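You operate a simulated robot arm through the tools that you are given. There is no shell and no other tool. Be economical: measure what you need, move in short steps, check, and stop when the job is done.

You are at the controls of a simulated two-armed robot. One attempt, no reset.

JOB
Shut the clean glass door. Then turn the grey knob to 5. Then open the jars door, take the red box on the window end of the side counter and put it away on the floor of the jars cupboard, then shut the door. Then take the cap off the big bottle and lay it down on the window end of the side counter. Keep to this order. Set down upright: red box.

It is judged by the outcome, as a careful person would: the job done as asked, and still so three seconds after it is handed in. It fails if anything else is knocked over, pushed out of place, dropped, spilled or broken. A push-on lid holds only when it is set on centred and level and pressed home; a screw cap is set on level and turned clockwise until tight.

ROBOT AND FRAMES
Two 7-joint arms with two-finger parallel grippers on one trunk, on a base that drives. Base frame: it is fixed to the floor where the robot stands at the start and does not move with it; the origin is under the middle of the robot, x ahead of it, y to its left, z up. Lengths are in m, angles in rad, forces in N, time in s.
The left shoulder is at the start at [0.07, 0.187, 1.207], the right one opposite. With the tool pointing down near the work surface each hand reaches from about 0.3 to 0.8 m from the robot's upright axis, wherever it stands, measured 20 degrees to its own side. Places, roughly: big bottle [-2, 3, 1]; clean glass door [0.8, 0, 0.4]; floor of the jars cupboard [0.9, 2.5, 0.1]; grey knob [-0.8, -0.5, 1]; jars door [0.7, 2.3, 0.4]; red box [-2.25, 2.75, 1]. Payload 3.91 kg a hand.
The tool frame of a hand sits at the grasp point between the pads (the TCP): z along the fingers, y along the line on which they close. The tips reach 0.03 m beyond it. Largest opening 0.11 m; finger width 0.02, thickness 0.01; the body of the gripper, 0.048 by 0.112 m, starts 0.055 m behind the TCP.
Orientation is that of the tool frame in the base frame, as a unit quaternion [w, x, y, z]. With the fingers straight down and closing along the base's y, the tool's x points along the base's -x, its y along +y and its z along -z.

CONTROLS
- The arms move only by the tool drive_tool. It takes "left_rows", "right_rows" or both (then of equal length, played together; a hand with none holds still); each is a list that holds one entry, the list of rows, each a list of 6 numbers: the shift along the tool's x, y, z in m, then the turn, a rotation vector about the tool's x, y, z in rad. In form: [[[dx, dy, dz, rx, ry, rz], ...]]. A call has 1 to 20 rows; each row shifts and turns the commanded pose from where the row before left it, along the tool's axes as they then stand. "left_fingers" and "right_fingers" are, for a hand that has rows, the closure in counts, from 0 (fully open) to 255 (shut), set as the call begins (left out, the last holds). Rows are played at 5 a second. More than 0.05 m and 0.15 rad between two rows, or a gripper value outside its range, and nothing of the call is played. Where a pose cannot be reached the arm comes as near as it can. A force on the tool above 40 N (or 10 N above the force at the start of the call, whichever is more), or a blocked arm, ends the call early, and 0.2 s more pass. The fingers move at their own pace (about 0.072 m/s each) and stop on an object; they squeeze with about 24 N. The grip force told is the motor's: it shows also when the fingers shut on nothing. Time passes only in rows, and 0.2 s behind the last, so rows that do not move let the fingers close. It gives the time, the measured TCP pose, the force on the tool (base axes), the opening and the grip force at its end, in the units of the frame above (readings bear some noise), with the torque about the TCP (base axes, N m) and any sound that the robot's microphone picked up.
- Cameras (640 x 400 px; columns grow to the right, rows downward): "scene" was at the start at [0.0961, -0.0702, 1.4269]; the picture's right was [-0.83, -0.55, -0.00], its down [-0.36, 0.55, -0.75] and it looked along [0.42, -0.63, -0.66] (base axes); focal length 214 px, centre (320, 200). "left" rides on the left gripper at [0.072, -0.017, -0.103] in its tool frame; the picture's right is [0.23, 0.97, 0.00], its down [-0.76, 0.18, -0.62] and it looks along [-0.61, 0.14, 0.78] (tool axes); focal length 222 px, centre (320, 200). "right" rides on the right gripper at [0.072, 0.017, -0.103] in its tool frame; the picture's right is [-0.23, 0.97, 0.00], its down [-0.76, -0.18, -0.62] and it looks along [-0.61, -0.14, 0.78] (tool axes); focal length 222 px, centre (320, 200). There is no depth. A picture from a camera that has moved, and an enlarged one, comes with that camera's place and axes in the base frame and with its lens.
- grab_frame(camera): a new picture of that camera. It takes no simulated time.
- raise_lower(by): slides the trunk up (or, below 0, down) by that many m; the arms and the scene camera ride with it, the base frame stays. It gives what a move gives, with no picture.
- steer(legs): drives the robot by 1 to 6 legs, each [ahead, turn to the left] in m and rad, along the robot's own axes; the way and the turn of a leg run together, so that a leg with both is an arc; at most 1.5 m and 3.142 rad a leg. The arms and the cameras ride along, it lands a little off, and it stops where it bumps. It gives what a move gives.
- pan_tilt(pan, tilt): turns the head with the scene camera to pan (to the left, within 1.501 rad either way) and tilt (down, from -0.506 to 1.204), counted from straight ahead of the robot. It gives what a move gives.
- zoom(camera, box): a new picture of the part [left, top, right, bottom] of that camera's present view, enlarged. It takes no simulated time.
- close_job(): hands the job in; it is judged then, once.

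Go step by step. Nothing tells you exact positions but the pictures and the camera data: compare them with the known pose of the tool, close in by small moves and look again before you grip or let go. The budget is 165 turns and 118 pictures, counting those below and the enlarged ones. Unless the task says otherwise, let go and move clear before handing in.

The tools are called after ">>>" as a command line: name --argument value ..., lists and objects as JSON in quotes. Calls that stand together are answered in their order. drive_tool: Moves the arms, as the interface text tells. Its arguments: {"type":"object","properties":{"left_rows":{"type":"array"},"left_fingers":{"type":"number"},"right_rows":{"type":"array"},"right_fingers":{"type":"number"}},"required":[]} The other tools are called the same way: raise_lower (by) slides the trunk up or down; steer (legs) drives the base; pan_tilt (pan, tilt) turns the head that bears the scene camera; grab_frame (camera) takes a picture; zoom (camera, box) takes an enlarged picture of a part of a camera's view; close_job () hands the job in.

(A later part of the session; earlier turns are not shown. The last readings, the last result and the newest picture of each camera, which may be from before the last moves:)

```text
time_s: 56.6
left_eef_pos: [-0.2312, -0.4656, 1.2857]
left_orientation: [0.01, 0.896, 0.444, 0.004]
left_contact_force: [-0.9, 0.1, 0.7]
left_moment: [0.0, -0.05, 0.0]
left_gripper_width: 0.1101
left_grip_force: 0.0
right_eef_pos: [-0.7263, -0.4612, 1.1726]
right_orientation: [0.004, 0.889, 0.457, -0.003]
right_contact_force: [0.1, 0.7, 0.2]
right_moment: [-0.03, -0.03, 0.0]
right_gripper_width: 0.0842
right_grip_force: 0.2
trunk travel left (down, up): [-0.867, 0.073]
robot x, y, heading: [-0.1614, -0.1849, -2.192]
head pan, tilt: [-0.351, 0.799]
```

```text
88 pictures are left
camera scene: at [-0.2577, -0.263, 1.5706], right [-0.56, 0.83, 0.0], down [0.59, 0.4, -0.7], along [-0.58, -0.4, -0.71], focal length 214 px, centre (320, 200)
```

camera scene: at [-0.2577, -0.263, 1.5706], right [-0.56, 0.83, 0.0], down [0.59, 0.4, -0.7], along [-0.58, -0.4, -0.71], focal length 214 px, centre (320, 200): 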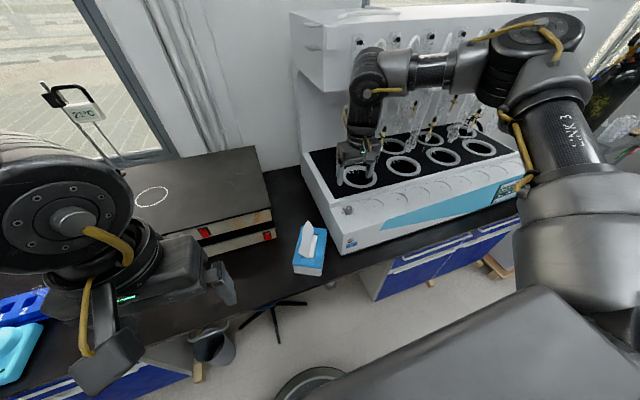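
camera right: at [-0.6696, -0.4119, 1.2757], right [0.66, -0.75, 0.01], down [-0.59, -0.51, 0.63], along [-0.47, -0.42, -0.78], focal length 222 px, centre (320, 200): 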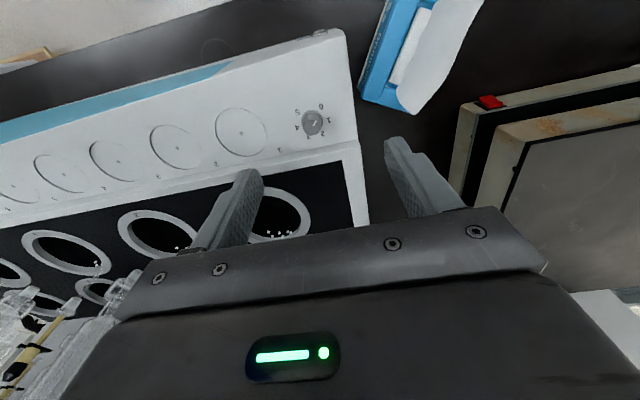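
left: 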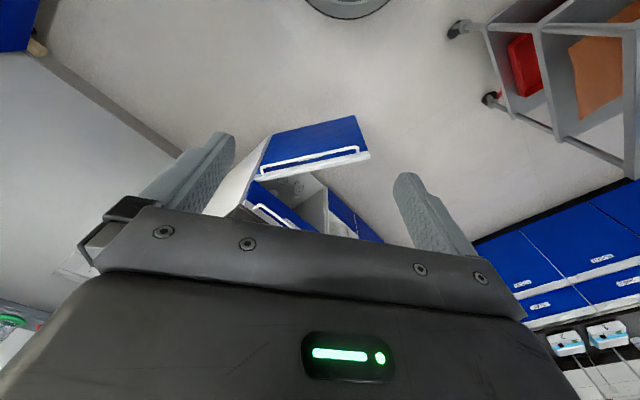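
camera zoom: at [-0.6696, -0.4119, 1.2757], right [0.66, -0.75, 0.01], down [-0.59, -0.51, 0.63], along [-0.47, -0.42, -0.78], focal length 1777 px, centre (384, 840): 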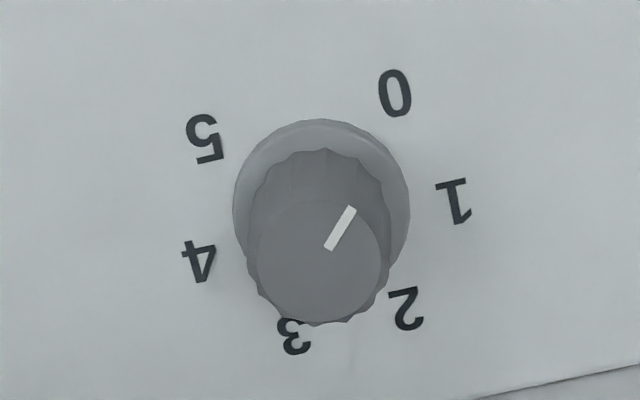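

The pointer is at 0 and 5 lies 270° clockwise; the knob is at about [-0.760,-0.480], ledge z≈0.955. I drive 3.5 cm ahead, lower the trunk, and trim the hand sideways.

>>> steer --legs '[[0.035, 0]]'

>>> raise_lower --by -0.1

>>> drive_tool --right_rows '[[[0, -0.008, 0, 0, 0, 0], [0, -0.008, 0, 0, 0, 0], [0, 0, 0, 0, 0, 0]]]'

>>> grab_frame --camera "right"

```text
time_s: 57.5
left_eef_pos: [-0.2507, -0.4934, 1.2856]
left_orientation: [0.011, 0.897, 0.443, 0.002]
left_contact_force: [0.1, -0.3, -1.5]
left_moment: [-0.03, 0.01, 0.0]
left_gripper_width: 0.11
left_grip_force: 0.0
right_eef_pos: [-0.7451, -0.4876, 1.1719]
right_orientation: [0.004, 0.889, 0.457, -0.006]
right_contact_force: [-1.3, -0.9, -1.1]
right_moment: [0.01, -0.02, 0.01]
right_gripper_width: 0.0844
right_grip_force: 0.0
trunk travel left (down, up): [-0.867, 0.073]
robot x, y, heading: [-0.1816, -0.2153, -2.188]
head pan, tilt: [-0.351, 0.799]
```

```text
time_s: 58.8
left_eef_pos: [-0.2463, -0.4897, 1.1865]
left_orientation: [0.01, 0.896, 0.444, 0.001]
left_contact_force: [1.6, 0.2, 0.8]
left_moment: [-0.03, 0.02, 0.01]
left_gripper_width: 0.1103
left_grip_force: 0.0
right_eef_pos: [-0.742, -0.4856, 1.077]
right_orientation: [0.005, 0.889, 0.458, -0.008]
right_contact_force: [0.5, -0.1, 0.3]
right_moment: [-0.03, 0.02, 0.0]
right_gripper_width: 0.0841
right_grip_force: 0.1
trunk travel left (down, up): [-0.767, 0.173]
robot x, y, heading: [-0.1829, -0.2148, -2.199]
head pan, tilt: [-0.351, 0.799]
```

```text
time_s: 59.6
left_eef_pos: [-0.2469, -0.4911, 1.1869]
left_orientation: [0.01, 0.896, 0.444, 0.001]
left_contact_force: [-0.8, 0.1, -0.1]
left_moment: [0.0, -0.01, 0.0]
left_gripper_width: 0.1102
left_grip_force: 0.0
right_eef_pos: [-0.7559, -0.477, 1.0742]
right_orientation: [0.005, 0.889, 0.459, -0.006]
right_contact_force: [0.1, -0.6, -0.7]
right_moment: [-0.02, 0.03, -0.01]
right_gripper_width: 0.0841
right_grip_force: 0.0
trunk travel left (down, up): [-0.767, 0.173]
robot x, y, heading: [-0.1823, -0.2161, -2.195]
head pan, tilt: [-0.351, 0.799]
```

```text
87 pictures are left
camera right: at [-0.698, -0.4274, 1.1778], right [0.66, -0.75, 0.01], down [-0.58, -0.51, 0.64], along [-0.47, -0.42, -0.77], focal length 222 px, centre (320, 200)
```

right: 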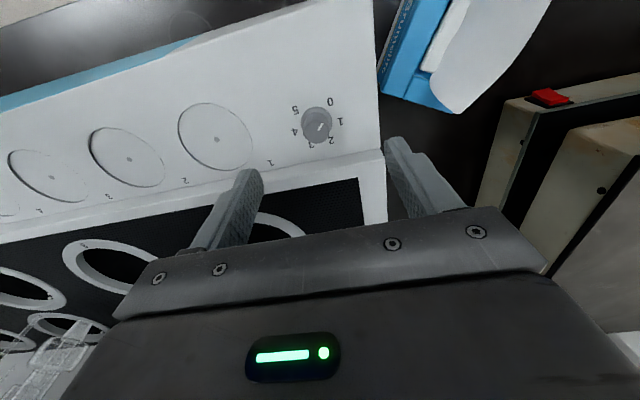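

The knob lies right under the grasp point. I lower the hand with the arm over the knob.

>>> drive_tool --right_rows '[[[0, 0, 0.02, 0, 0, 0], [0, 0, 0.02, 0, 0, 0], [0, 0, 0.015, 0, 0, 0], [0, 0, 0, 0, 0, 0]]]'

>>> grab_frame --camera "right"

```text
time_s: 60.6
left_eef_pos: [-0.2471, -0.4911, 1.1865]
left_orientation: [0.01, 0.896, 0.444, 0.001]
left_contact_force: [1.1, -0.1, 0.1]
left_moment: [-0.03, -0.03, 0.01]
left_gripper_width: 0.1101
left_grip_force: 0.0
right_eef_pos: [-0.7567, -0.4774, 1.0195]
right_orientation: [0.006, 0.889, 0.458, -0.007]
right_contact_force: [-0.7, 0.5, 0.5]
right_moment: [-0.02, 0.0, 0.0]
right_gripper_width: 0.0843
right_grip_force: 0.1
trunk travel left (down, up): [-0.767, 0.173]
robot x, y, heading: [-0.1828, -0.2157, -2.192]
head pan, tilt: [-0.351, 0.799]
```

```text
86 pictures are left
camera right: at [-0.6988, -0.4277, 1.1229], right [0.66, -0.75, 0.01], down [-0.58, -0.51, 0.64], along [-0.47, -0.42, -0.77], focal length 222 px, centre (320, 200)
```

right: 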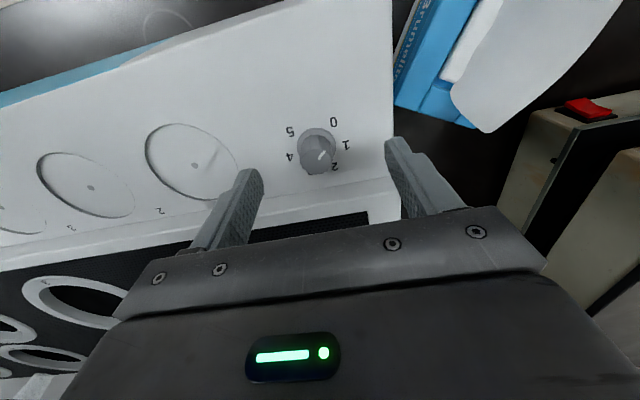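

Aligned; knob top z≈0.985 and ledge ≈0.947. I descend 3.2 cm and close on the knob.

>>> drive_tool --right_rows '[[[0, -0.002, 0.016, 0, 0, 0], [0, 0, 0.016, 0, 0, 0], [0, 0, 0, 0, 0, 0]]]'

>>> drive_tool --right_rows '[[[0, 0, 0, 0, 0, 0], [0, 0, 0, 0, 0, 0], [0, 0, 0, 0, 0, 0], [0, 0, 0, 0, 0, 0]]]' --right_fingers 255

>>> grab_frame --camera "right"

```text
time_s: 61.4
left_eef_pos: [-0.2477, -0.4913, 1.1859]
left_orientation: [0.01, 0.896, 0.444, 0.001]
left_contact_force: [-0.1, -0.1, -0.2]
left_moment: [0.0, -0.02, 0.03]
left_gripper_width: 0.1101
left_grip_force: 0.1
right_eef_pos: [-0.7588, -0.4757, 0.9889]
right_orientation: [0.006, 0.889, 0.458, -0.008]
right_contact_force: [1.0, -0.1, 0.1]
right_moment: [0.03, -0.02, 0.01]
right_gripper_width: 0.0844
right_grip_force: 0.1
trunk travel left (down, up): [-0.767, 0.173]
robot x, y, heading: [-0.1864, -0.2124, -2.194]
head pan, tilt: [-0.351, 0.799]
```

```text
time_s: 62.4
left_eef_pos: [-0.2481, -0.4911, 1.1863]
left_orientation: [0.011, 0.897, 0.443, 0.002]
left_contact_force: [1.1, -0.1, -0.2]
left_moment: [0.01, -0.02, 0.0]
left_gripper_width: 0.11
left_grip_force: 0.0
right_eef_pos: [-0.7596, -0.4743, 0.9888]
right_orientation: [0.006, 0.889, 0.457, -0.008]
right_contact_force: [-6.3, 1.7, 3.8]
right_moment: [0.27, 0.46, -0.03]
right_gripper_width: 0.0236
right_grip_force: 45.2
trunk travel left (down, up): [-0.767, 0.173]
robot x, y, heading: [-0.1835, -0.2156, -2.195]
head pan, tilt: [-0.351, 0.799]
```

```text
85 pictures are left
camera right: at [-0.7015, -0.4254, 1.0914], right [0.66, -0.75, 0.01], down [-0.58, -0.5, 0.64], along [-0.47, -0.42, -0.77], focal length 222 px, centre (320, 200)
```

right: 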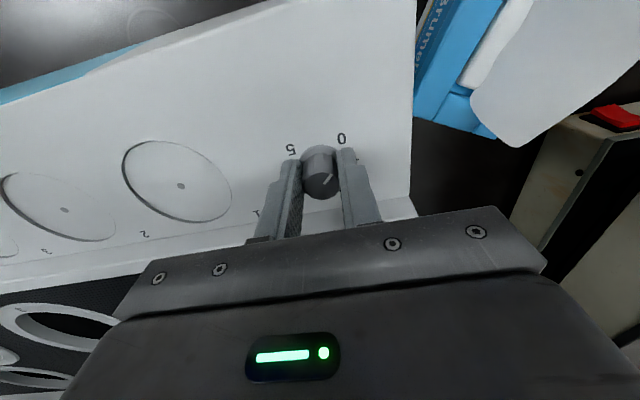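

The knob is gripped (23.6 mm). I turn it clockwise about 86° and check.

>>> drive_tool --right_rows '[[[0, 0, 0, 0, 0, 0.125], [0, 0, 0, 0, 0, 0.125], [0, 0, 0, 0, 0, 0.125], [0, 0, 0, 0, 0, 0.125], [0, 0, 0, 0, 0, 0.125], [0, 0, 0, 0, 0, 0.125], [0, 0, 0, 0, 0, 0.125], [0, 0, 0, 0, 0, 0.125], [0, 0, 0, 0, 0, 0.125], [0, 0, 0, 0, 0, 0.125], [0, 0, 0, 0, 0, 0.125], [0, 0, 0, 0, 0, 0.125]]]'

>>> grab_frame --camera "right"

```text
time_s: 63.3
left_eef_pos: [-0.2452, -0.4924, 1.1864]
left_orientation: [0.009, 0.896, 0.445, 0.002]
left_contact_force: [-0.8, 0.5, 0.1]
left_moment: [-0.04, 0.0, 0.02]
left_gripper_width: 0.11
left_grip_force: 0.2
right_eef_pos: [-0.7612, -0.4783, 0.9898]
right_orientation: [0.008, 0.959, 0.282, 0.006]
right_contact_force: [5.9, -2.5, -2.2]
right_moment: [0.83, 0.77, 0.02]
right_gripper_width: 0.0238
right_grip_force: 45.0
right hand out of reach, approached as far as the arm can: row 3, 4
trunk travel left (down, up): [-0.767, 0.173]
robot x, y, heading: [-0.1814, -0.2138, -2.192]
head pan, tilt: [-0.351, 0.799]
stopped in row 4 (right hand): the force on the tool passed its limit at 61 N (the readings are from after the stop); the commanded pose is now the measured one
```

```text
84 pictures are left
camera right: at [-0.6909, -0.4526, 1.0949], right [0.34, -0.94, 0.01], down [-0.75, -0.26, 0.61], along [-0.57, -0.22, -0.79], focal length 222 px, centre (320, 200)
```

right: 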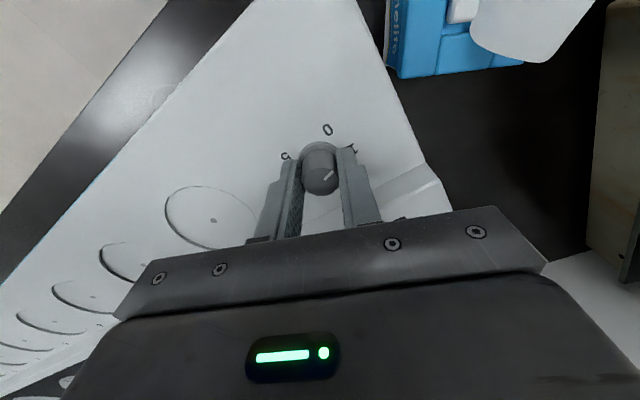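

The right wrist is at its clockwise limit (knob turned ~22°). I release, rise, wind the hand counter-clockwise, and will regrip for a longer turn.

>>> drive_tool --right_rows '[[[0, 0, 0, 0, 0, 0], [0, 0, 0, 0, 0, 0], [0, 0, 0, 0, 0, 0]]]' --right_fingers 60

>>> drive_tool --right_rows '[[[0, 0, -0.025, 0, 0, 0], [0, 0, -0.025, 0, 0, 0], [0, 0, 0, 0, 0, -0.144], [0, 0, 0, 0, 0, -0.144], [0, 0, 0, 0, 0, -0.144], [0, 0, 0, 0, 0, -0.144], [0, 0, 0, 0, 0, -0.144], [0, 0, 0, 0, 0, -0.144], [0, 0, 0, 0, 0, -0.144], [0, 0, 0, 0, 0, -0.144], [0, 0, 0, 0, 0, -0.144], [0, 0, 0, 0, 0, -0.144], [0, 0, 0, 0, 0, -0.144], [0, 0, 0, 0, 0, -0.144], [0, 0, 0, 0, 0, -0.144], [0, 0, 0, 0, 0, -0.144], [0, 0, 0, 0, 0, -0.144], [0, 0, 0, 0, 0, -0.144], [0, 0, 0, 0, 0, 0]]]'

>>> grab_frame --camera "right"

>>> grab_frame --camera "scene"

```text
time_s: 64.1
left_eef_pos: [-0.2467, -0.4915, 1.1863]
left_orientation: [0.01, 0.896, 0.445, 0.001]
left_contact_force: [-0.5, 0.7, -0.1]
left_moment: [-0.02, 0.03, 0.02]
left_gripper_width: 0.1099
left_grip_force: 0.1
right_eef_pos: [-0.7615, -0.4759, 0.9893]
right_orientation: [0.007, 0.96, 0.281, 0.006]
right_contact_force: [-0.8, 0.5, -0.4]
right_moment: [-0.02, 0.02, -0.01]
right_gripper_width: 0.0841
right_grip_force: 0.1
trunk travel left (down, up): [-0.767, 0.173]
robot x, y, heading: [-0.1839, -0.2158, -2.193]
head pan, tilt: [-0.351, 0.799]
```

```text
time_s: 68.1
left_eef_pos: [-0.2477, -0.4913, 1.1872]
left_orientation: [0.01, 0.895, 0.445, 0.002]
left_contact_force: [-0.3, -0.1, -0.3]
left_moment: [-0.03, -0.03, 0.0]
left_gripper_width: 0.11
left_grip_force: 0.1
right_eef_pos: [-0.7625, -0.4758, 1.0391]
right_orientation: [0.008, 0.133, 0.991, -0.004]
right_contact_force: [-0.2, -0.4, -0.7]
right_moment: [0.02, 0.0, -0.03]
right_gripper_width: 0.0843
right_grip_force: 0.0
trunk travel left (down, up): [-0.767, 0.173]
robot x, y, heading: [-0.1877, -0.2159, -2.19]
head pan, tilt: [-0.351, 0.799]
```

```text
83 pictures are left
camera right: at [-0.8283, -0.4408, 1.1428], right [0.48, 0.88, 0.0], down [0.68, -0.37, 0.64], along [0.56, -0.3, -0.77], focal length 222 px, centre (320, 200)
```

right: 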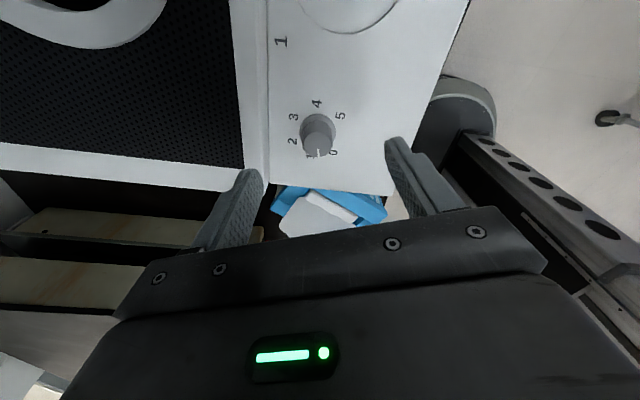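

```text
82 pictures are left
camera scene: at [-0.2805, -0.3004, 1.47], right [-0.56, 0.83, 0.0], down [0.59, 0.4, -0.7], along [-0.58, -0.39, -0.72], focal length 214 px, centre (320, 200)
```

scene: 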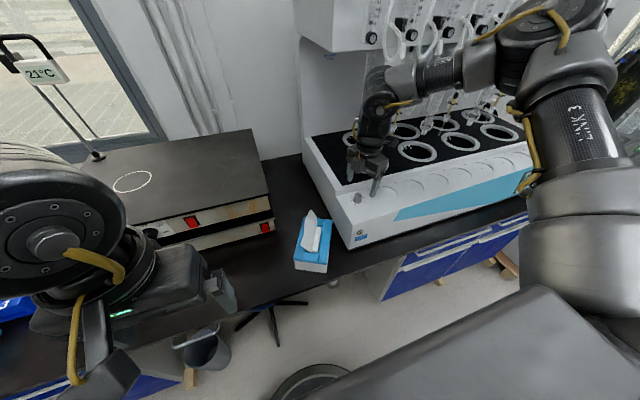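

>>> zoom --camera "right" --box '[280, 90, 360, 170]'

```text
5.00 times, centred on (320, 130) of right
camera zoom: at [-0.8283, -0.4408, 1.1428], right [0.48, 0.88, 0.0], down [0.68, -0.37, 0.64], along [0.56, -0.3, -0.77], focal length 1111 px, centre (320, 550)
```

zoom: 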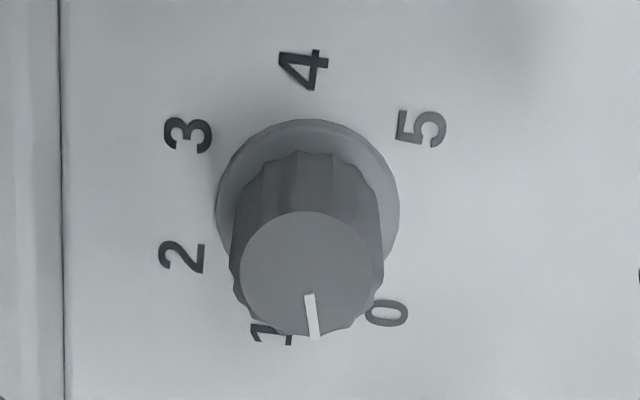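

The pointer is at ~0.4. I descend, grip and turn about 2.2 rad clockwise.

>>> drive_tool --right_rows '[[[0, -0.002, 0.025, 0, 0, 0], [0, 0, 0.025, 0, 0, 0], [0, 0, 0, 0, 0, 0]]]'

>>> drive_tool --right_rows '[[[0, 0, 0, 0, 0, 0], [0, 0, 0, 0, 0, 0], [0, 0, 0, 0, 0, 0], [0, 0, 0, 0, 0, 0]]]' --right_fingers 255

>>> drive_tool --right_rows '[[[0, 0, 0, 0, 0, 0.125], [0, 0, 0, 0, 0, 0.125], [0, 0, 0, 0, 0, 0.125], [0, 0, 0, 0, 0, 0.125], [0, 0, 0, 0, 0, 0.125], [0, 0, 0, 0, 0, 0.125], [0, 0, 0, 0, 0, 0.125], [0, 0, 0, 0, 0, 0.125], [0, 0, 0, 0, 0, 0.125], [0, 0, 0, 0, 0, 0.125], [0, 0, 0, 0, 0, 0.125], [0, 0, 0, 0, 0, 0.125], [0, 0, 0, 0, 0, 0.125], [0, 0, 0, 0, 0, 0.125], [0, 0, 0, 0, 0, 0.125], [0, 0, 0, 0, 0, 0.125], [0, 0, 0, 0, 0, 0.125]]]'

>>> grab_frame --camera "right"

```text
time_s: 68.7
left_eef_pos: [-0.2451, -0.4901, 1.186]
left_orientation: [0.01, 0.896, 0.444, 0.001]
left_contact_force: [-1.0, -0.6, -0.4]
left_moment: [0.03, -0.01, 0.0]
left_gripper_width: 0.1099
left_grip_force: 0.1
right_eef_pos: [-0.763, -0.482, 1.007]
right_orientation: [0.007, 0.134, 0.991, -0.01]
right_contact_force: [4.0, 4.4, 10.6]
right_moment: [-0.25, 0.06, 0.01]
right_gripper_width: 0.0829
right_grip_force: 0.1
trunk travel left (down, up): [-0.767, 0.173]
robot x, y, heading: [-0.1807, -0.2142, -2.19]
head pan, tilt: [-0.351, 0.799]
stopped in row 2 (right hand): the force on the tool passed its limit at 60 N (the readings are from after the stop); the commanded pose is now the measured one
```

```text
time_s: 69.7
left_eef_pos: [-0.2551, -0.474, 1.1681]
left_orientation: [0.0, 0.92, 0.39, 0.048]
left_contact_force: [-1.7, -4.7, 0.2]
left_moment: [0.3, -0.09, 0.09]
left_gripper_width: 0.1102
left_grip_force: 0.0
right_eef_pos: [-0.7657, -0.4781, 1.0056]
right_orientation: [0.011, 0.136, 0.991, -0.007]
right_contact_force: [24.8, -19.4, 17.6]
right_moment: [-0.82, -1.29, -0.05]
right_gripper_width: 0.0229
right_grip_force: 45.3
trunk travel left (down, up): [-0.767, 0.173]
robot x, y, heading: [-0.1825, -0.2187, -2.192]
head pan, tilt: [-0.351, 0.799]
stopped in row 4 (right hand): the force on the tool passed its limit at 58 N (the readings are from after the stop); the commanded pose is now the measured one
```

```text
time_s: 70.0
left_eef_pos: [-0.2507, -0.4788, 1.1673]
left_orientation: [0.001, 0.92, 0.389, 0.044]
left_contact_force: [0.5, -0.5, 0.1]
left_moment: [-0.04, -0.02, -0.03]
left_gripper_width: 0.1097
left_grip_force: 0.2
right_eef_pos: [-0.7672, -0.4762, 1.0061]
right_orientation: [0.005, 0.165, 0.986, -0.006]
right_contact_force: [9.1, -10.8, -2.8]
right_moment: [0.45, 0.8, -0.06]
right_gripper_width: 0.0235
right_grip_force: 45.0
trunk travel left (down, up): [-0.767, 0.173]
robot x, y, heading: [-0.1851, -0.2152, -2.192]
head pan, tilt: [-0.351, 0.799]
stopped in row 1 (left hand): the arm was blocked; the commanded pose is now the measured one
```

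```text
80 pictures are left
camera right: at [-0.829, -0.4375, 1.1092], right [0.53, 0.85, -0.01], down [0.66, -0.41, 0.63], along [0.54, -0.34, -0.77], focal length 222 px, centre (320, 200)
```

right: 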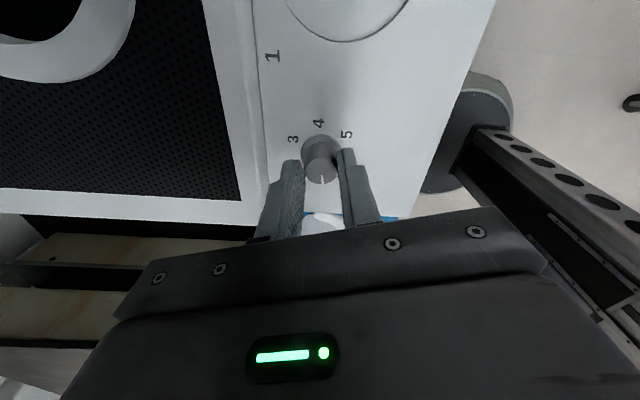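

The left arm got nudged, so something touches it. I look before doing more.

>>> pan_tilt --pan 0.2 --tilt 0.7

>>> grab_frame --camera "scene"

>>> grab_frame --camera "left"

```text
time_s: 71.0
left_eef_pos: [-0.2502, -0.4786, 1.1693]
left_orientation: [0.002, 0.92, 0.39, 0.044]
left_contact_force: [-0.5, -0.2, 0.2]
left_moment: [-0.03, 0.02, -0.01]
left_gripper_width: 0.1103
left_grip_force: 0.1
right_eef_pos: [-0.7661, -0.4774, 1.0059]
right_orientation: [0.005, 0.166, 0.986, -0.005]
right_contact_force: [8.8, -15.0, -1.0]
right_moment: [-0.57, -0.93, -0.03]
right_gripper_width: 0.0234
right_grip_force: 44.7
trunk travel left (down, up): [-0.767, 0.173]
robot x, y, heading: [-0.1827, -0.2118, -2.196]
head pan, tilt: [0.201, 0.7]
```

```text
79 pictures are left
camera scene: at [-0.2469, -0.3356, 1.4781], right [-0.91, 0.41, 0.0], down [0.26, 0.59, -0.76], along [-0.31, -0.7, -0.65], focal length 214 px, centre (320, 200)
```

scene: 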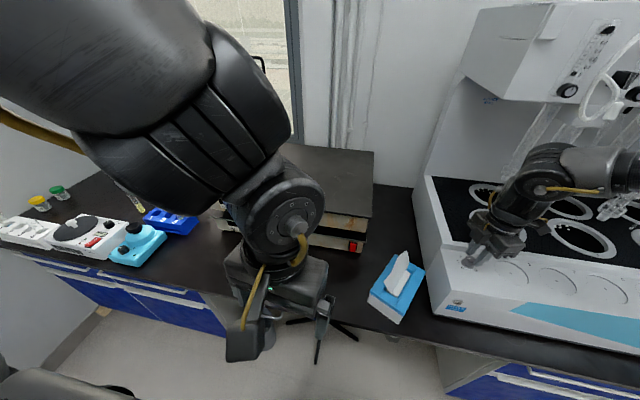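

```text
78 pictures are left
camera left: at [-0.2217, -0.4197, 1.2763], right [0.86, -0.51, 0.06], down [-0.45, -0.69, 0.57], along [-0.25, -0.51, -0.82], focal length 222 px, centre (320, 200)
```

left: 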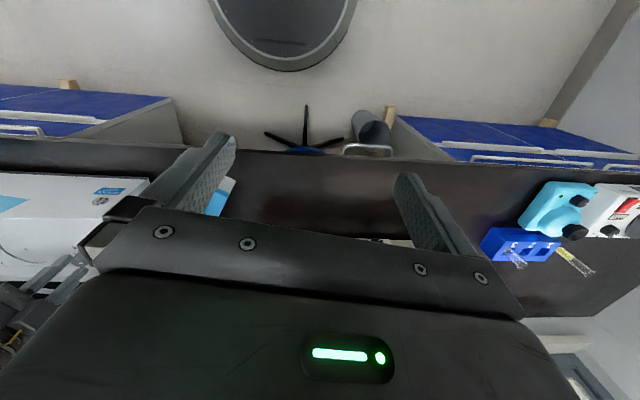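

The right finger hit the bath's raised rim because it was opened too wide. I release to a smaller opening and rise, and lift the left hand a little to free it.

>>> drive_tool --right_rows '[[[0, 0, 0, 0, 0, 0], [0, 0, 0, 0, 0, 0], [0, 0, -0.015, 0, 0, 0], [0, 0, -0.015, 0, 0, 0]]]' --right_fingers 140

>>> drive_tool --left_rows '[[[0, 0, -0.02, 0, 0, 0], [0, 0, -0.02, 0, 0, 0], [0, 0, -0.02, 0, 0, 0], [0, 0, 0, 0, 0, 0]]]'

>>> zoom --camera "right" --box '[240, 90, 400, 190]'

```text
time_s: 72.0
left_eef_pos: [-0.2528, -0.4764, 1.168]
left_orientation: [0.004, 0.92, 0.39, 0.044]
left_contact_force: [-0.1, 0.1, -0.3]
left_moment: [-0.01, -0.03, 0.01]
left_gripper_width: 0.1099
left_grip_force: 0.0
right_eef_pos: [-0.7688, -0.4714, 1.0359]
right_orientation: [0.005, 0.165, 0.986, -0.005]
right_contact_force: [0.4, 0.4, 0.1]
right_moment: [-0.01, 0.01, 0.01]
right_gripper_width: 0.0497
right_grip_force: 0.0
trunk travel left (down, up): [-0.767, 0.173]
robot x, y, heading: [-0.185, -0.2158, -2.192]
head pan, tilt: [0.201, 0.7]
```

```text
time_s: 73.0
left_eef_pos: [-0.2567, -0.478, 1.2271]
left_orientation: [0.003, 0.92, 0.389, 0.044]
left_contact_force: [0.2, 0.6, -1.5]
left_moment: [0.02, -0.01, 0.0]
left_gripper_width: 0.11
left_grip_force: 0.0
right_eef_pos: [-0.7693, -0.4726, 1.0343]
right_orientation: [0.005, 0.166, 0.986, -0.005]
right_contact_force: [0.2, -0.4, 0.4]
right_moment: [0.02, 0.0, 0.0]
right_gripper_width: 0.0498
right_grip_force: 0.1
trunk travel left (down, up): [-0.767, 0.173]
robot x, y, heading: [-0.1859, -0.2134, -2.196]
head pan, tilt: [0.201, 0.7]
```

```text
4.00 times, centred on (320, 140) of right
camera zoom: at [-0.831, -0.4335, 1.1387], right [0.53, 0.85, -0.01], down [0.66, -0.41, 0.63], along [0.53, -0.34, -0.77], focal length 888 px, centre (320, 440)
```

zoom: 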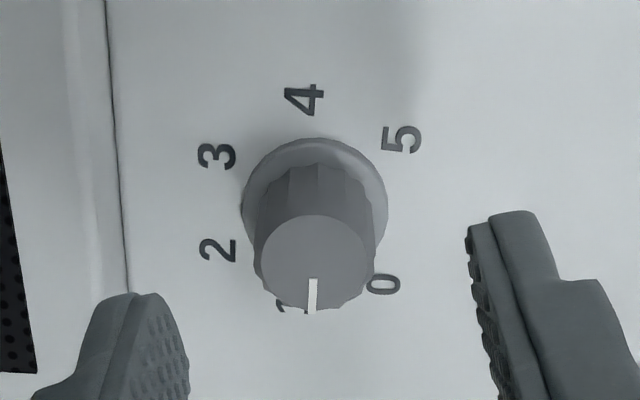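

The left hand is free again and nothing fell. I recentre on the knob with the smaller opening and descend.

>>> drive_tool --right_rows '[[[-0.004, -0.0025, 0.014, 0, 0, 0], [0, 0, 0.014, 0, 0, 0], [0, 0, 0.013, 0, 0, 0], [0, 0, 0, 0, 0, 0]]]'

>>> zoom --camera "right" --box '[240, 90, 400, 190]'

```text
time_s: 74.0
left_eef_pos: [-0.2575, -0.4782, 1.2282]
left_orientation: [0.003, 0.92, 0.39, 0.043]
left_contact_force: [0.0, -0.9, 0.0]
left_moment: [0.01, -0.01, -0.03]
left_gripper_width: 0.1101
left_grip_force: 0.1
right_eef_pos: [-0.7661, -0.4787, 0.9947]
right_orientation: [0.005, 0.165, 0.986, -0.006]
right_contact_force: [0.2, 1.2, 0.1]
right_moment: [0.02, -0.03, -0.03]
right_gripper_width: 0.0496
right_grip_force: 0.0
trunk travel left (down, up): [-0.767, 0.173]
robot x, y, heading: [-0.1839, -0.2165, -2.194]
head pan, tilt: [0.201, 0.7]
```

```text
4.00 times, centred on (320, 140) of right
camera zoom: at [-0.8278, -0.4379, 1.098], right [0.53, 0.85, -0.01], down [0.66, -0.41, 0.63], along [0.53, -0.34, -0.77], focal length 888 px, centre (320, 440)
```

zoom: 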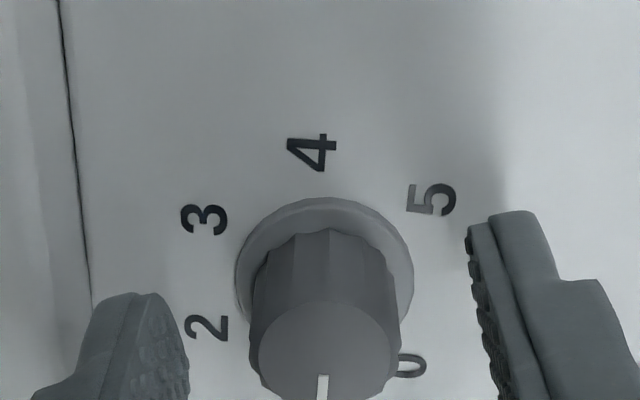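

Centred. I grip and turn clockwise ~2 rad.

>>> drive_tool --right_rows '[[[0, 0, 0, 0, 0, 0], [0, 0, 0, 0, 0, 0], [0, 0, 0, 0, 0, 0]]]' --right_fingers 255

>>> drive_tool --right_rows '[[[0, 0, 0, 0, 0, 0.12], [0, 0, 0, 0, 0, 0.12], [0, 0, 0, 0, 0, 0.12], [0, 0, 0, 0, 0, 0.12], [0, 0, 0, 0, 0, 0.12], [0, 0, 0, 0, 0, 0.12], [0, 0, 0, 0, 0, 0.12], [0, 0, 0, 0, 0, 0.12], [0, 0, 0, 0, 0, 0.12], [0, 0, 0, 0, 0, 0.12], [0, 0, 0, 0, 0, 0.12], [0, 0, 0, 0, 0, 0.12], [0, 0, 0, 0, 0, 0.12], [0, 0, 0, 0, 0, 0.12], [0, 0, 0, 0, 0, 0.12], [0, 0, 0, 0, 0, 0.12], [0, 0, 0, 0, 0, 0]]]'

>>> zoom --camera "right" --box '[240, 100, 400, 200]'

```text
time_s: 74.8
left_eef_pos: [-0.2575, -0.4793, 1.2269]
left_orientation: [0.003, 0.92, 0.389, 0.044]
left_contact_force: [-0.4, 0.3, -0.2]
left_moment: [-0.01, 0.06, 0.02]
left_gripper_width: 0.1102
left_grip_force: 0.0
right_eef_pos: [-0.7653, -0.4772, 0.9949]
right_orientation: [0.006, 0.166, 0.986, -0.004]
right_contact_force: [0.3, -1.0, 1.4]
right_moment: [0.4, -0.34, -0.02]
right_gripper_width: 0.0236
right_grip_force: 45.2
trunk travel left (down, up): [-0.767, 0.173]
robot x, y, heading: [-0.1845, -0.2114, -2.196]
head pan, tilt: [0.201, 0.7]
```

```text
time_s: 78.0
left_eef_pos: [-0.2542, -0.4779, 1.2287]
left_orientation: [0.004, 0.92, 0.389, 0.044]
left_contact_force: [0.1, -0.3, 0.4]
left_moment: [0.04, 0.01, -0.02]
left_gripper_width: 0.1098
left_grip_force: 0.1
right_eef_pos: [-0.7602, -0.4767, 0.9953]
right_orientation: [0.007, 0.869, 0.495, 0.005]
right_contact_force: [8.0, 2.3, 2.5]
right_moment: [0.19, 0.5, 0.03]
right_gripper_width: 0.0239
right_grip_force: 45.1
trunk travel left (down, up): [-0.767, 0.173]
robot x, y, heading: [-0.1836, -0.2138, -2.19]
head pan, tilt: [0.201, 0.7]
stopped in row 16 (right hand): the force on the tool passed its limit at 40 N (the readings are from after the stop); the commanded pose is now the measured one
```

```text
4.00 times, centred on (320, 150) of right
camera zoom: at [-0.7096, -0.4229, 1.0998], right [0.72, -0.69, 0.02], down [-0.55, -0.56, 0.62], along [-0.42, -0.46, -0.78], focal length 888 px, centre (320, 400)
```

zoom: 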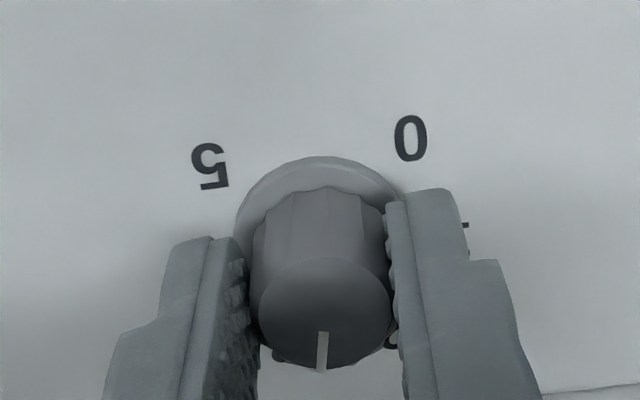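

The knob is now between 2 and 3. Release, rise, wind back 1.95 rad and regrip.

>>> drive_tool --right_rows '[[[0, 0, 0, 0, 0, 0], [0, 0, 0, 0, 0, 0], [0, 0, -0.02, 0, 0, 0], [0, 0, -0.02, 0, 0, 0], [0, 0, 0, 0, 0, -0.139], [0, 0, 0, 0, 0, -0.139], [0, 0, 0, 0, 0, -0.139], [0, 0, 0, 0, 0, -0.139], [0, 0, 0, 0, 0, -0.139], [0, 0, 0, 0, 0, -0.139], [0, 0, 0, 0, 0, -0.139], [0, 0, 0, 0, 0, -0.139], [0, 0, 0, 0, 0, -0.139], [0, 0, 0, 0, 0, -0.139], [0, 0, 0, 0, 0, -0.139], [0, 0, 0, 0, 0, -0.139], [0, 0, 0, 0, 0, -0.139], [0, 0, 0, 0, 0, -0.139], [0, 0, 0, 0, 0, 0]]]' --right_fingers 140

>>> zoom --camera "right" --box '[240, 90, 400, 190]'

```text
time_s: 82.0
left_eef_pos: [-0.2575, -0.4776, 1.2282]
left_orientation: [0.003, 0.92, 0.39, 0.044]
left_contact_force: [0.5, -0.9, -0.6]
left_moment: [-0.02, 0.0, -0.01]
left_gripper_width: 0.11
left_grip_force: 0.1
right_eef_pos: [-0.763, -0.4759, 1.0342]
right_orientation: [0.007, 0.081, 0.997, -0.003]
right_contact_force: [0.3, -0.6, -0.9]
right_moment: [-0.05, -0.02, 0.02]
right_gripper_width: 0.0498
right_grip_force: 0.2
trunk travel left (down, up): [-0.767, 0.173]
robot x, y, heading: [-0.1842, -0.2156, -2.192]
head pan, tilt: [0.201, 0.7]
```

```text
4.00 times, centred on (320, 140) of right
camera zoom: at [-0.8322, -0.4485, 1.1371], right [0.38, 0.92, 0.0], down [0.71, -0.29, 0.64], along [0.59, -0.24, -0.77], focal length 888 px, centre (320, 440)
```

zoom: 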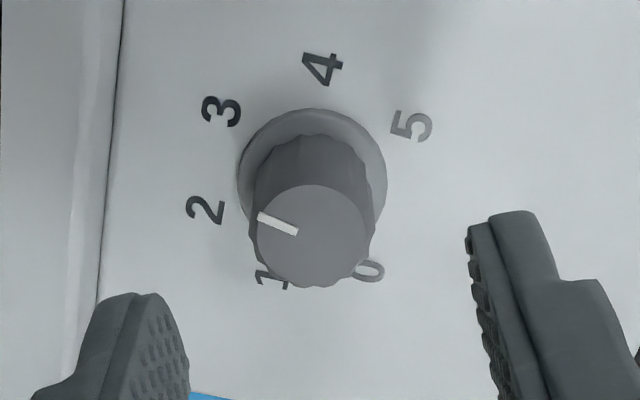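

The pointer is near 2.8 (about −137°); 5 is at about −262°, so ~125° more. I descend, grip and turn 2.18 rad.

>>> drive_tool --right_rows '[[[0, -0.003, 0.014, 0, 0, 0], [0, 0, 0.014, 0, 0, 0], [0, 0, 0.013, 0, 0, 0], [0, 0, 0, 0, 0, 0]]]'

>>> drive_tool --right_rows '[[[0, 0, 0, 0, 0, 0], [0, 0, 0, 0, 0, 0], [0, 0, 0, 0, 0, 0]]]' --right_fingers 255

>>> drive_tool --right_rows '[[[0, 0, 0, 0, 0, 0.12], [0, 0, 0, 0, 0, 0.12], [0, 0, 0, 0, 0, 0.12], [0, 0, 0, 0, 0, 0.12], [0, 0, 0, 0, 0, 0.12], [0, 0, 0, 0, 0, 0.12], [0, 0, 0, 0, 0, 0.12], [0, 0, 0, 0, 0, 0.12], [0, 0, 0, 0, 0, 0.12], [0, 0, 0, 0, 0, 0.12], [0, 0, 0, 0, 0, 0.12], [0, 0, 0, 0, 0, 0.12], [0, 0, 0, 0, 0, 0.12], [0, 0, 0, 0, 0, 0.12], [0, 0, 0, 0, 0, 0.12], [0, 0, 0, 0, 0, 0.12], [0, 0, 0, 0, 0, 0.12], [0, 0, 0, 0, 0, 0]]]'

>>> zoom --camera "right" --box '[240, 100, 400, 200]'

```text
time_s: 83.0
left_eef_pos: [-0.2571, -0.4783, 1.2286]
left_orientation: [0.004, 0.92, 0.389, 0.044]
left_contact_force: [-0.5, -0.8, 0.3]
left_moment: [-0.02, -0.01, -0.03]
left_gripper_width: 0.11
left_grip_force: 0.1
right_eef_pos: [-0.7638, -0.4781, 0.9928]
right_orientation: [0.007, 0.081, 0.997, -0.005]
right_contact_force: [-0.7, 0.0, 0.4]
right_moment: [-0.02, 0.03, 0.03]
right_gripper_width: 0.0495
right_grip_force: 0.1
trunk travel left (down, up): [-0.767, 0.173]
robot x, y, heading: [-0.1807, -0.2148, -2.195]
head pan, tilt: [0.201, 0.7]
```

```text
time_s: 83.8
left_eef_pos: [-0.2576, -0.4792, 1.2277]
left_orientation: [0.003, 0.92, 0.389, 0.045]
left_contact_force: [0.0, 0.3, 1.4]
left_moment: [0.03, -0.01, -0.01]
left_gripper_width: 0.1102
left_grip_force: 0.0
right_eef_pos: [-0.7623, -0.4785, 0.9918]
right_orientation: [0.008, 0.082, 0.997, -0.005]
right_contact_force: [0.0, -1.2, 0.4]
right_moment: [0.54, -0.24, 0.03]
right_gripper_width: 0.0232
right_grip_force: 45.1
trunk travel left (down, up): [-0.767, 0.173]
robot x, y, heading: [-0.1858, -0.2119, -2.189]
head pan, tilt: [0.201, 0.7]
```

```text
time_s: 87.6
left_eef_pos: [-0.2564, -0.4797, 1.2276]
left_orientation: [0.003, 0.92, 0.39, 0.044]
left_contact_force: [0.5, -0.9, 0.1]
left_moment: [0.0, 0.0, -0.01]
left_gripper_width: 0.1099
left_grip_force: 0.0
right_eef_pos: [-0.7632, -0.4791, 0.9935]
right_orientation: [0.007, 0.892, 0.451, 0.004]
right_contact_force: [17.4, 5.6, -20.5]
right_moment: [0.59, 0.33, -0.05]
right_gripper_width: 0.0235
right_grip_force: 45.3
trunk travel left (down, up): [-0.767, 0.173]
robot x, y, heading: [-0.1884, -0.2143, -2.195]
head pan, tilt: [0.201, 0.7]
```

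```text
4.00 times, centred on (320, 150) of right
camera zoom: at [-0.706, -0.4306, 1.0981], right [0.65, -0.76, 0.02], down [-0.6, -0.5, 0.62], along [-0.46, -0.41, -0.78], focal length 888 px, centre (320, 400)
```

zoom: 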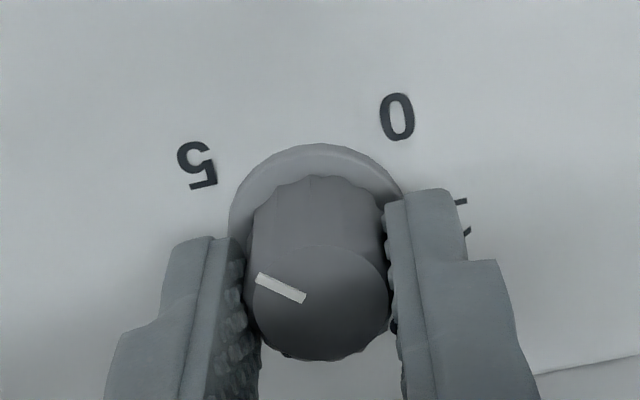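

The pointer is about 6° short of 5. I turn 0.1 rad more, then let go and check.

>>> drive_tool --right_rows '[[[0, 0, 0, 0, 0, 0.05], [0, 0, 0, 0, 0, 0.05], [0, 0, 0, 0, 0, 0]]]'

>>> drive_tool --right_rows '[[[0, 0, 0, 0, 0, 0], [0, 0, 0, 0, 0, 0], [0, 0, -0.025, 0, 0, 0], [0, 0, -0.025, 0, 0, 0]]]' --right_fingers 140

>>> zoom --camera "right" --box '[240, 80, 400, 180]'

```text
time_s: 88.4
left_eef_pos: [-0.2568, -0.4782, 1.2277]
left_orientation: [0.004, 0.92, 0.39, 0.044]
left_contact_force: [0.2, 0.3, 0.2]
left_moment: [0.0, 0.02, 0.01]
left_gripper_width: 0.1101
left_grip_force: 0.0
right_eef_pos: [-0.7626, -0.4787, 0.9933]
right_orientation: [0.008, 0.914, 0.406, 0.004]
right_contact_force: [13.7, 2.8, -16.9]
right_moment: [0.27, 0.42, 0.44]
right_gripper_width: 0.0235
right_grip_force: 45.4
trunk travel left (down, up): [-0.767, 0.173]
robot x, y, heading: [-0.1833, -0.2148, -2.196]
head pan, tilt: [0.201, 0.7]
```

```text
time_s: 89.4
left_eef_pos: [-0.2574, -0.4787, 1.2275]
left_orientation: [0.004, 0.92, 0.39, 0.044]
left_contact_force: [0.3, 0.0, 0.1]
left_moment: [0.0, -0.01, -0.02]
left_gripper_width: 0.11
left_grip_force: 0.0
right_eef_pos: [-0.7635, -0.4782, 1.0435]
right_orientation: [0.006, 0.913, 0.407, 0.003]
right_contact_force: [0.0, -0.4, -0.4]
right_moment: [-0.04, 0.0, -0.03]
right_gripper_width: 0.0494
right_grip_force: 0.0
trunk travel left (down, up): [-0.767, 0.173]
robot x, y, heading: [-0.1836, -0.218, -2.191]
head pan, tilt: [0.201, 0.7]
```

```text
4.00 times, centred on (320, 130) of right
camera zoom: at [-0.7021, -0.4363, 1.1488], right [0.57, -0.82, 0.01], down [-0.65, -0.44, 0.62], along [-0.5, -0.36, -0.79], focal length 888 px, centre (320, 480)
```

zoom: 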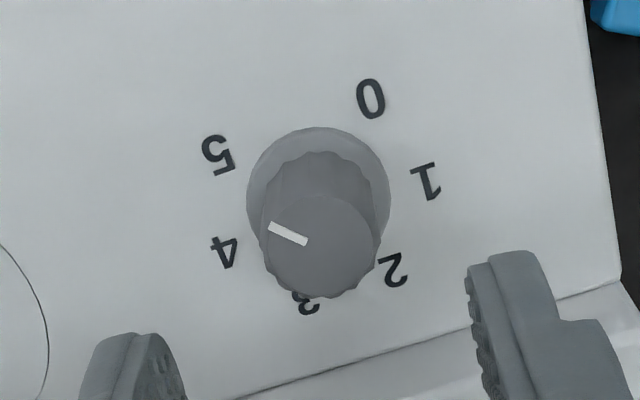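

The pointer stands exactly at 5. I lift the hand, back away, and look toward the rest of the room.

>>> drive_tool --right_rows '[[[0, 0, -0.04, 0, 0, 0], [0, 0, -0.04, 0, 0, 0], [0, 0, -0.04, 0, 0, 0], [0, 0, -0.04, 0, 0, 0]]]'

>>> steer --legs '[[-0.28, 0]]'

>>> raise_lower --by 0.1

>>> pan_tilt --pan 0.0 --tilt 0.6

>>> grab_frame --camera "scene"

```text
time_s: 90.4
left_eef_pos: [-0.2557, -0.4773, 1.227]
left_orientation: [0.003, 0.92, 0.39, 0.044]
left_contact_force: [0.7, 0.3, -0.3]
left_moment: [0.02, -0.01, -0.02]
left_gripper_width: 0.1101
left_grip_force: 0.0
right_eef_pos: [-0.7648, -0.4722, 1.2016]
right_orientation: [0.009, 0.913, 0.408, 0.004]
right_contact_force: [0.4, -0.4, 0.3]
right_moment: [-0.01, 0.0, 0.01]
right_gripper_width: 0.0496
right_grip_force: 0.0
right hand out of reach, approached as far as the arm can: row 4
trunk travel left (down, up): [-0.767, 0.173]
robot x, y, heading: [-0.1789, -0.2162, -2.198]
head pan, tilt: [0.201, 0.7]
```

```text
time_s: 92.3
left_eef_pos: [-0.0956, -0.2532, 1.2275]
left_orientation: [0.002, 0.919, 0.391, 0.044]
left_contact_force: [0.5, -0.2, -0.1]
left_moment: [0.03, -0.01, 0.03]
left_gripper_width: 0.1102
left_grip_force: 0.1
right_eef_pos: [-0.6016, -0.2481, 1.1999]
right_orientation: [0.009, 0.913, 0.407, 0.004]
right_contact_force: [0.7, -0.2, -0.7]
right_moment: [0.04, 0.0, 0.02]
right_gripper_width: 0.0498
right_grip_force: 0.0
trunk travel left (down, up): [-0.767, 0.173]
robot x, y, heading: [-0.0198, 0.0127, -2.192]
head pan, tilt: [0.201, 0.7]
```

```text
time_s: 93.6
left_eef_pos: [-0.0934, -0.2514, 1.3268]
left_orientation: [0.003, 0.919, 0.391, 0.045]
left_contact_force: [-0.2, 0.0, 1.0]
left_moment: [-0.03, -0.03, 0.01]
left_gripper_width: 0.1101
left_grip_force: 0.1
right_eef_pos: [-0.6011, -0.245, 1.3006]
right_orientation: [0.008, 0.913, 0.407, 0.004]
right_contact_force: [-1.0, 0.1, 0.5]
right_moment: [0.01, 0.04, -0.01]
right_gripper_width: 0.0495
right_grip_force: 0.1
trunk travel left (down, up): [-0.867, 0.073]
robot x, y, heading: [-0.019, 0.0108, -2.194]
head pan, tilt: [0.201, 0.7]
```

```text
time_s: 94.4
left_eef_pos: [-0.0937, -0.2514, 1.3268]
left_orientation: [0.003, 0.92, 0.39, 0.045]
left_contact_force: [0.3, 0.2, 0.3]
left_moment: [-0.01, 0.0, 0.04]
left_gripper_width: 0.1102
left_grip_force: 0.1
right_eef_pos: [-0.6015, -0.2454, 1.3005]
right_orientation: [0.008, 0.913, 0.407, 0.004]
right_contact_force: [-0.3, 0.1, 0.8]
right_moment: [0.02, 0.04, -0.02]
right_gripper_width: 0.0499
right_grip_force: 0.1
trunk travel left (down, up): [-0.867, 0.073]
robot x, y, heading: [-0.0195, 0.0099, -2.196]
head pan, tilt: [0.0, 0.6]
```

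```text
71 pictures are left
camera scene: at [-0.1028, -0.0999, 1.5869], right [-0.81, 0.58, 0.0], down [0.33, 0.46, -0.82], along [-0.48, -0.67, -0.57], focal length 214 px, centre (320, 200)
```

scene: 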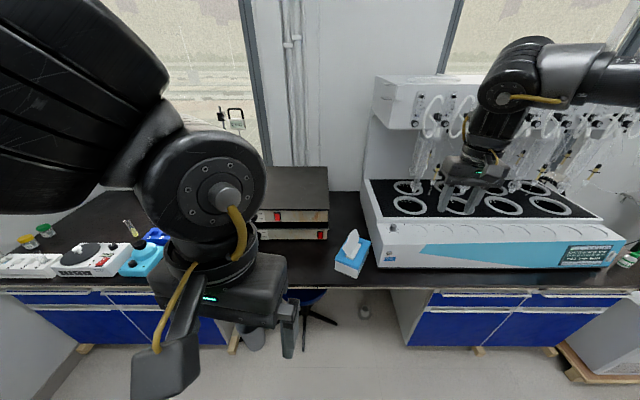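

Next the red box side. I turn right in place to face −x/+y and look.

>>> steer --legs '[[0, -1.6]]'

>>> pan_tilt --pan -0.2 --tilt 0.4

>>> grab_frame --camera "scene"

>>> pan_tilt --pan -1.1 --tilt 0.45

>>> grab_frame --camera "scene"

```text
time_s: 98.7
left_eef_pos: [-0.283, 0.093, 1.3276]
left_orientation: [0.034, 0.92, -0.389, 0.028]
left_contact_force: [0.6, 0.1, 0.3]
left_moment: [-0.01, -0.01, 0.01]
left_gripper_width: 0.1102
left_grip_force: 0.0
right_eef_pos: [-0.2608, 0.5999, 1.3004]
right_orientation: [0.008, 0.928, -0.373, -0.003]
right_contact_force: [0.1, -0.8, 0.5]
right_moment: [0.0, 0.01, -0.05]
right_gripper_width: 0.0497
right_grip_force: 0.0
trunk travel left (down, up): [-0.867, 0.073]
robot x, y, heading: [-0.0204, 0.0088, 2.486]
head pan, tilt: [0.0, 0.6]
```

```text
time_s: 99.4
left_eef_pos: [-0.2833, 0.0942, 1.327]
left_orientation: [0.034, 0.921, -0.388, 0.029]
left_contact_force: [-0.2, 0.8, -0.7]
left_moment: [0.0, 0.01, 0.02]
left_gripper_width: 0.11
left_grip_force: 0.1
right_eef_pos: [-0.2591, 0.6017, 1.2996]
right_orientation: [0.008, 0.928, -0.373, -0.003]
right_contact_force: [0.1, 0.4, 0.3]
right_moment: [0.02, 0.03, 0.02]
right_gripper_width: 0.0496
right_grip_force: 0.2
trunk travel left (down, up): [-0.867, 0.073]
robot x, y, heading: [-0.0175, 0.0119, 2.484]
head pan, tilt: [-0.201, 0.4]
```

```text
70 pictures are left
camera scene: at [-0.1222, 0.1132, 1.6051], right [0.75, 0.66, 0.0], down [0.26, -0.29, -0.92], along [-0.6, 0.69, -0.39], focal length 214 px, centre (320, 200)
```

scene: 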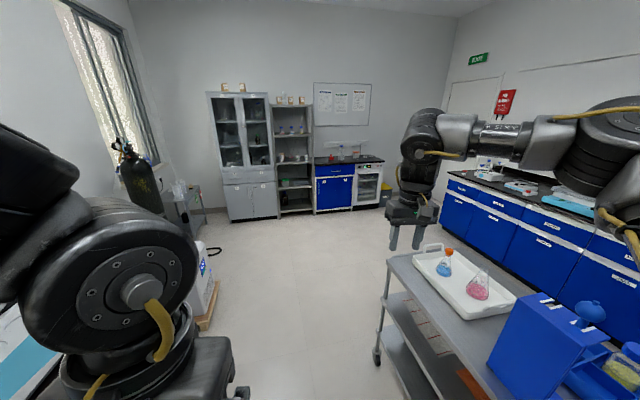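

```text
time_s: 100.6
left_eef_pos: [-0.2823, 0.0945, 1.3279]
left_orientation: [0.034, 0.92, -0.389, 0.029]
left_contact_force: [0.2, -0.1, 0.0]
left_moment: [0.01, -0.02, -0.03]
left_gripper_width: 0.11
left_grip_force: 0.0
right_eef_pos: [-0.26, 0.6013, 1.3009]
right_orientation: [0.009, 0.928, -0.373, -0.004]
right_contact_force: [0.5, -0.1, -0.2]
right_moment: [0.04, -0.01, 0.01]
right_gripper_width: 0.0497
right_grip_force: 0.2
trunk travel left (down, up): [-0.867, 0.073]
robot x, y, heading: [-0.0218, 0.0096, 2.49]
head pan, tilt: [-1.1, 0.45]
```

```text
69 pictures are left
camera scene: at [-0.0448, 0.1336, 1.6005], right [0.98, -0.18, 0.0], down [-0.08, -0.43, -0.9], along [0.16, 0.89, -0.44], focal length 214 px, centre (320, 200)
```

scene: 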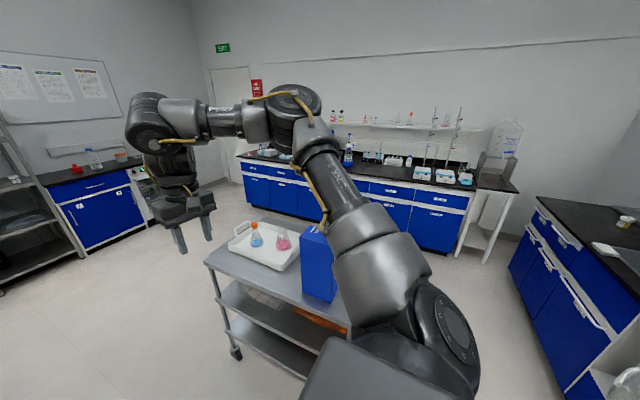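

>>> zoom --camera "scene" --box '[30, 130, 170, 260]'

>>> zoom --camera "scene" --box '[320, 120, 560, 270]'

```text
3.08 times, centred on (100, 195) of scene
camera zoom: at [-0.0448, 0.1336, 1.6005], right [0.98, -0.18, 0.0], down [-0.08, -0.43, -0.9], along [0.16, 0.89, -0.44], focal length 660 px, centre (997, 215)
```

zoom: 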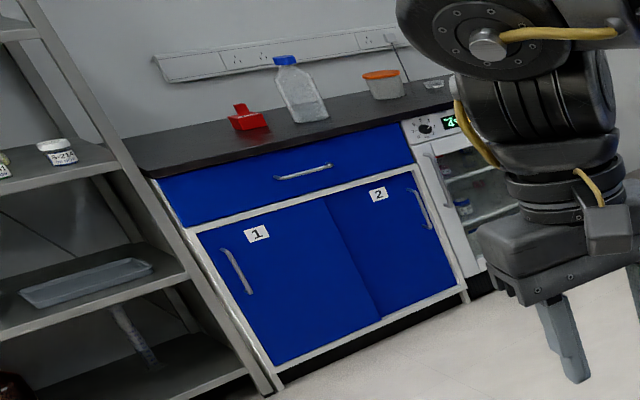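

```text
2.67 times, centred on (440, 195) of scene
camera zoom: at [-0.0448, 0.1336, 1.6005], right [0.98, -0.18, 0.0], down [-0.08, -0.43, -0.9], along [0.16, 0.89, -0.44], focal length 572 px, centre (0, 213)
```

zoom: 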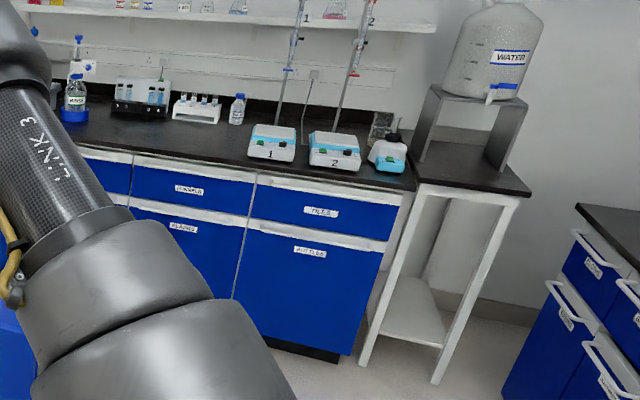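

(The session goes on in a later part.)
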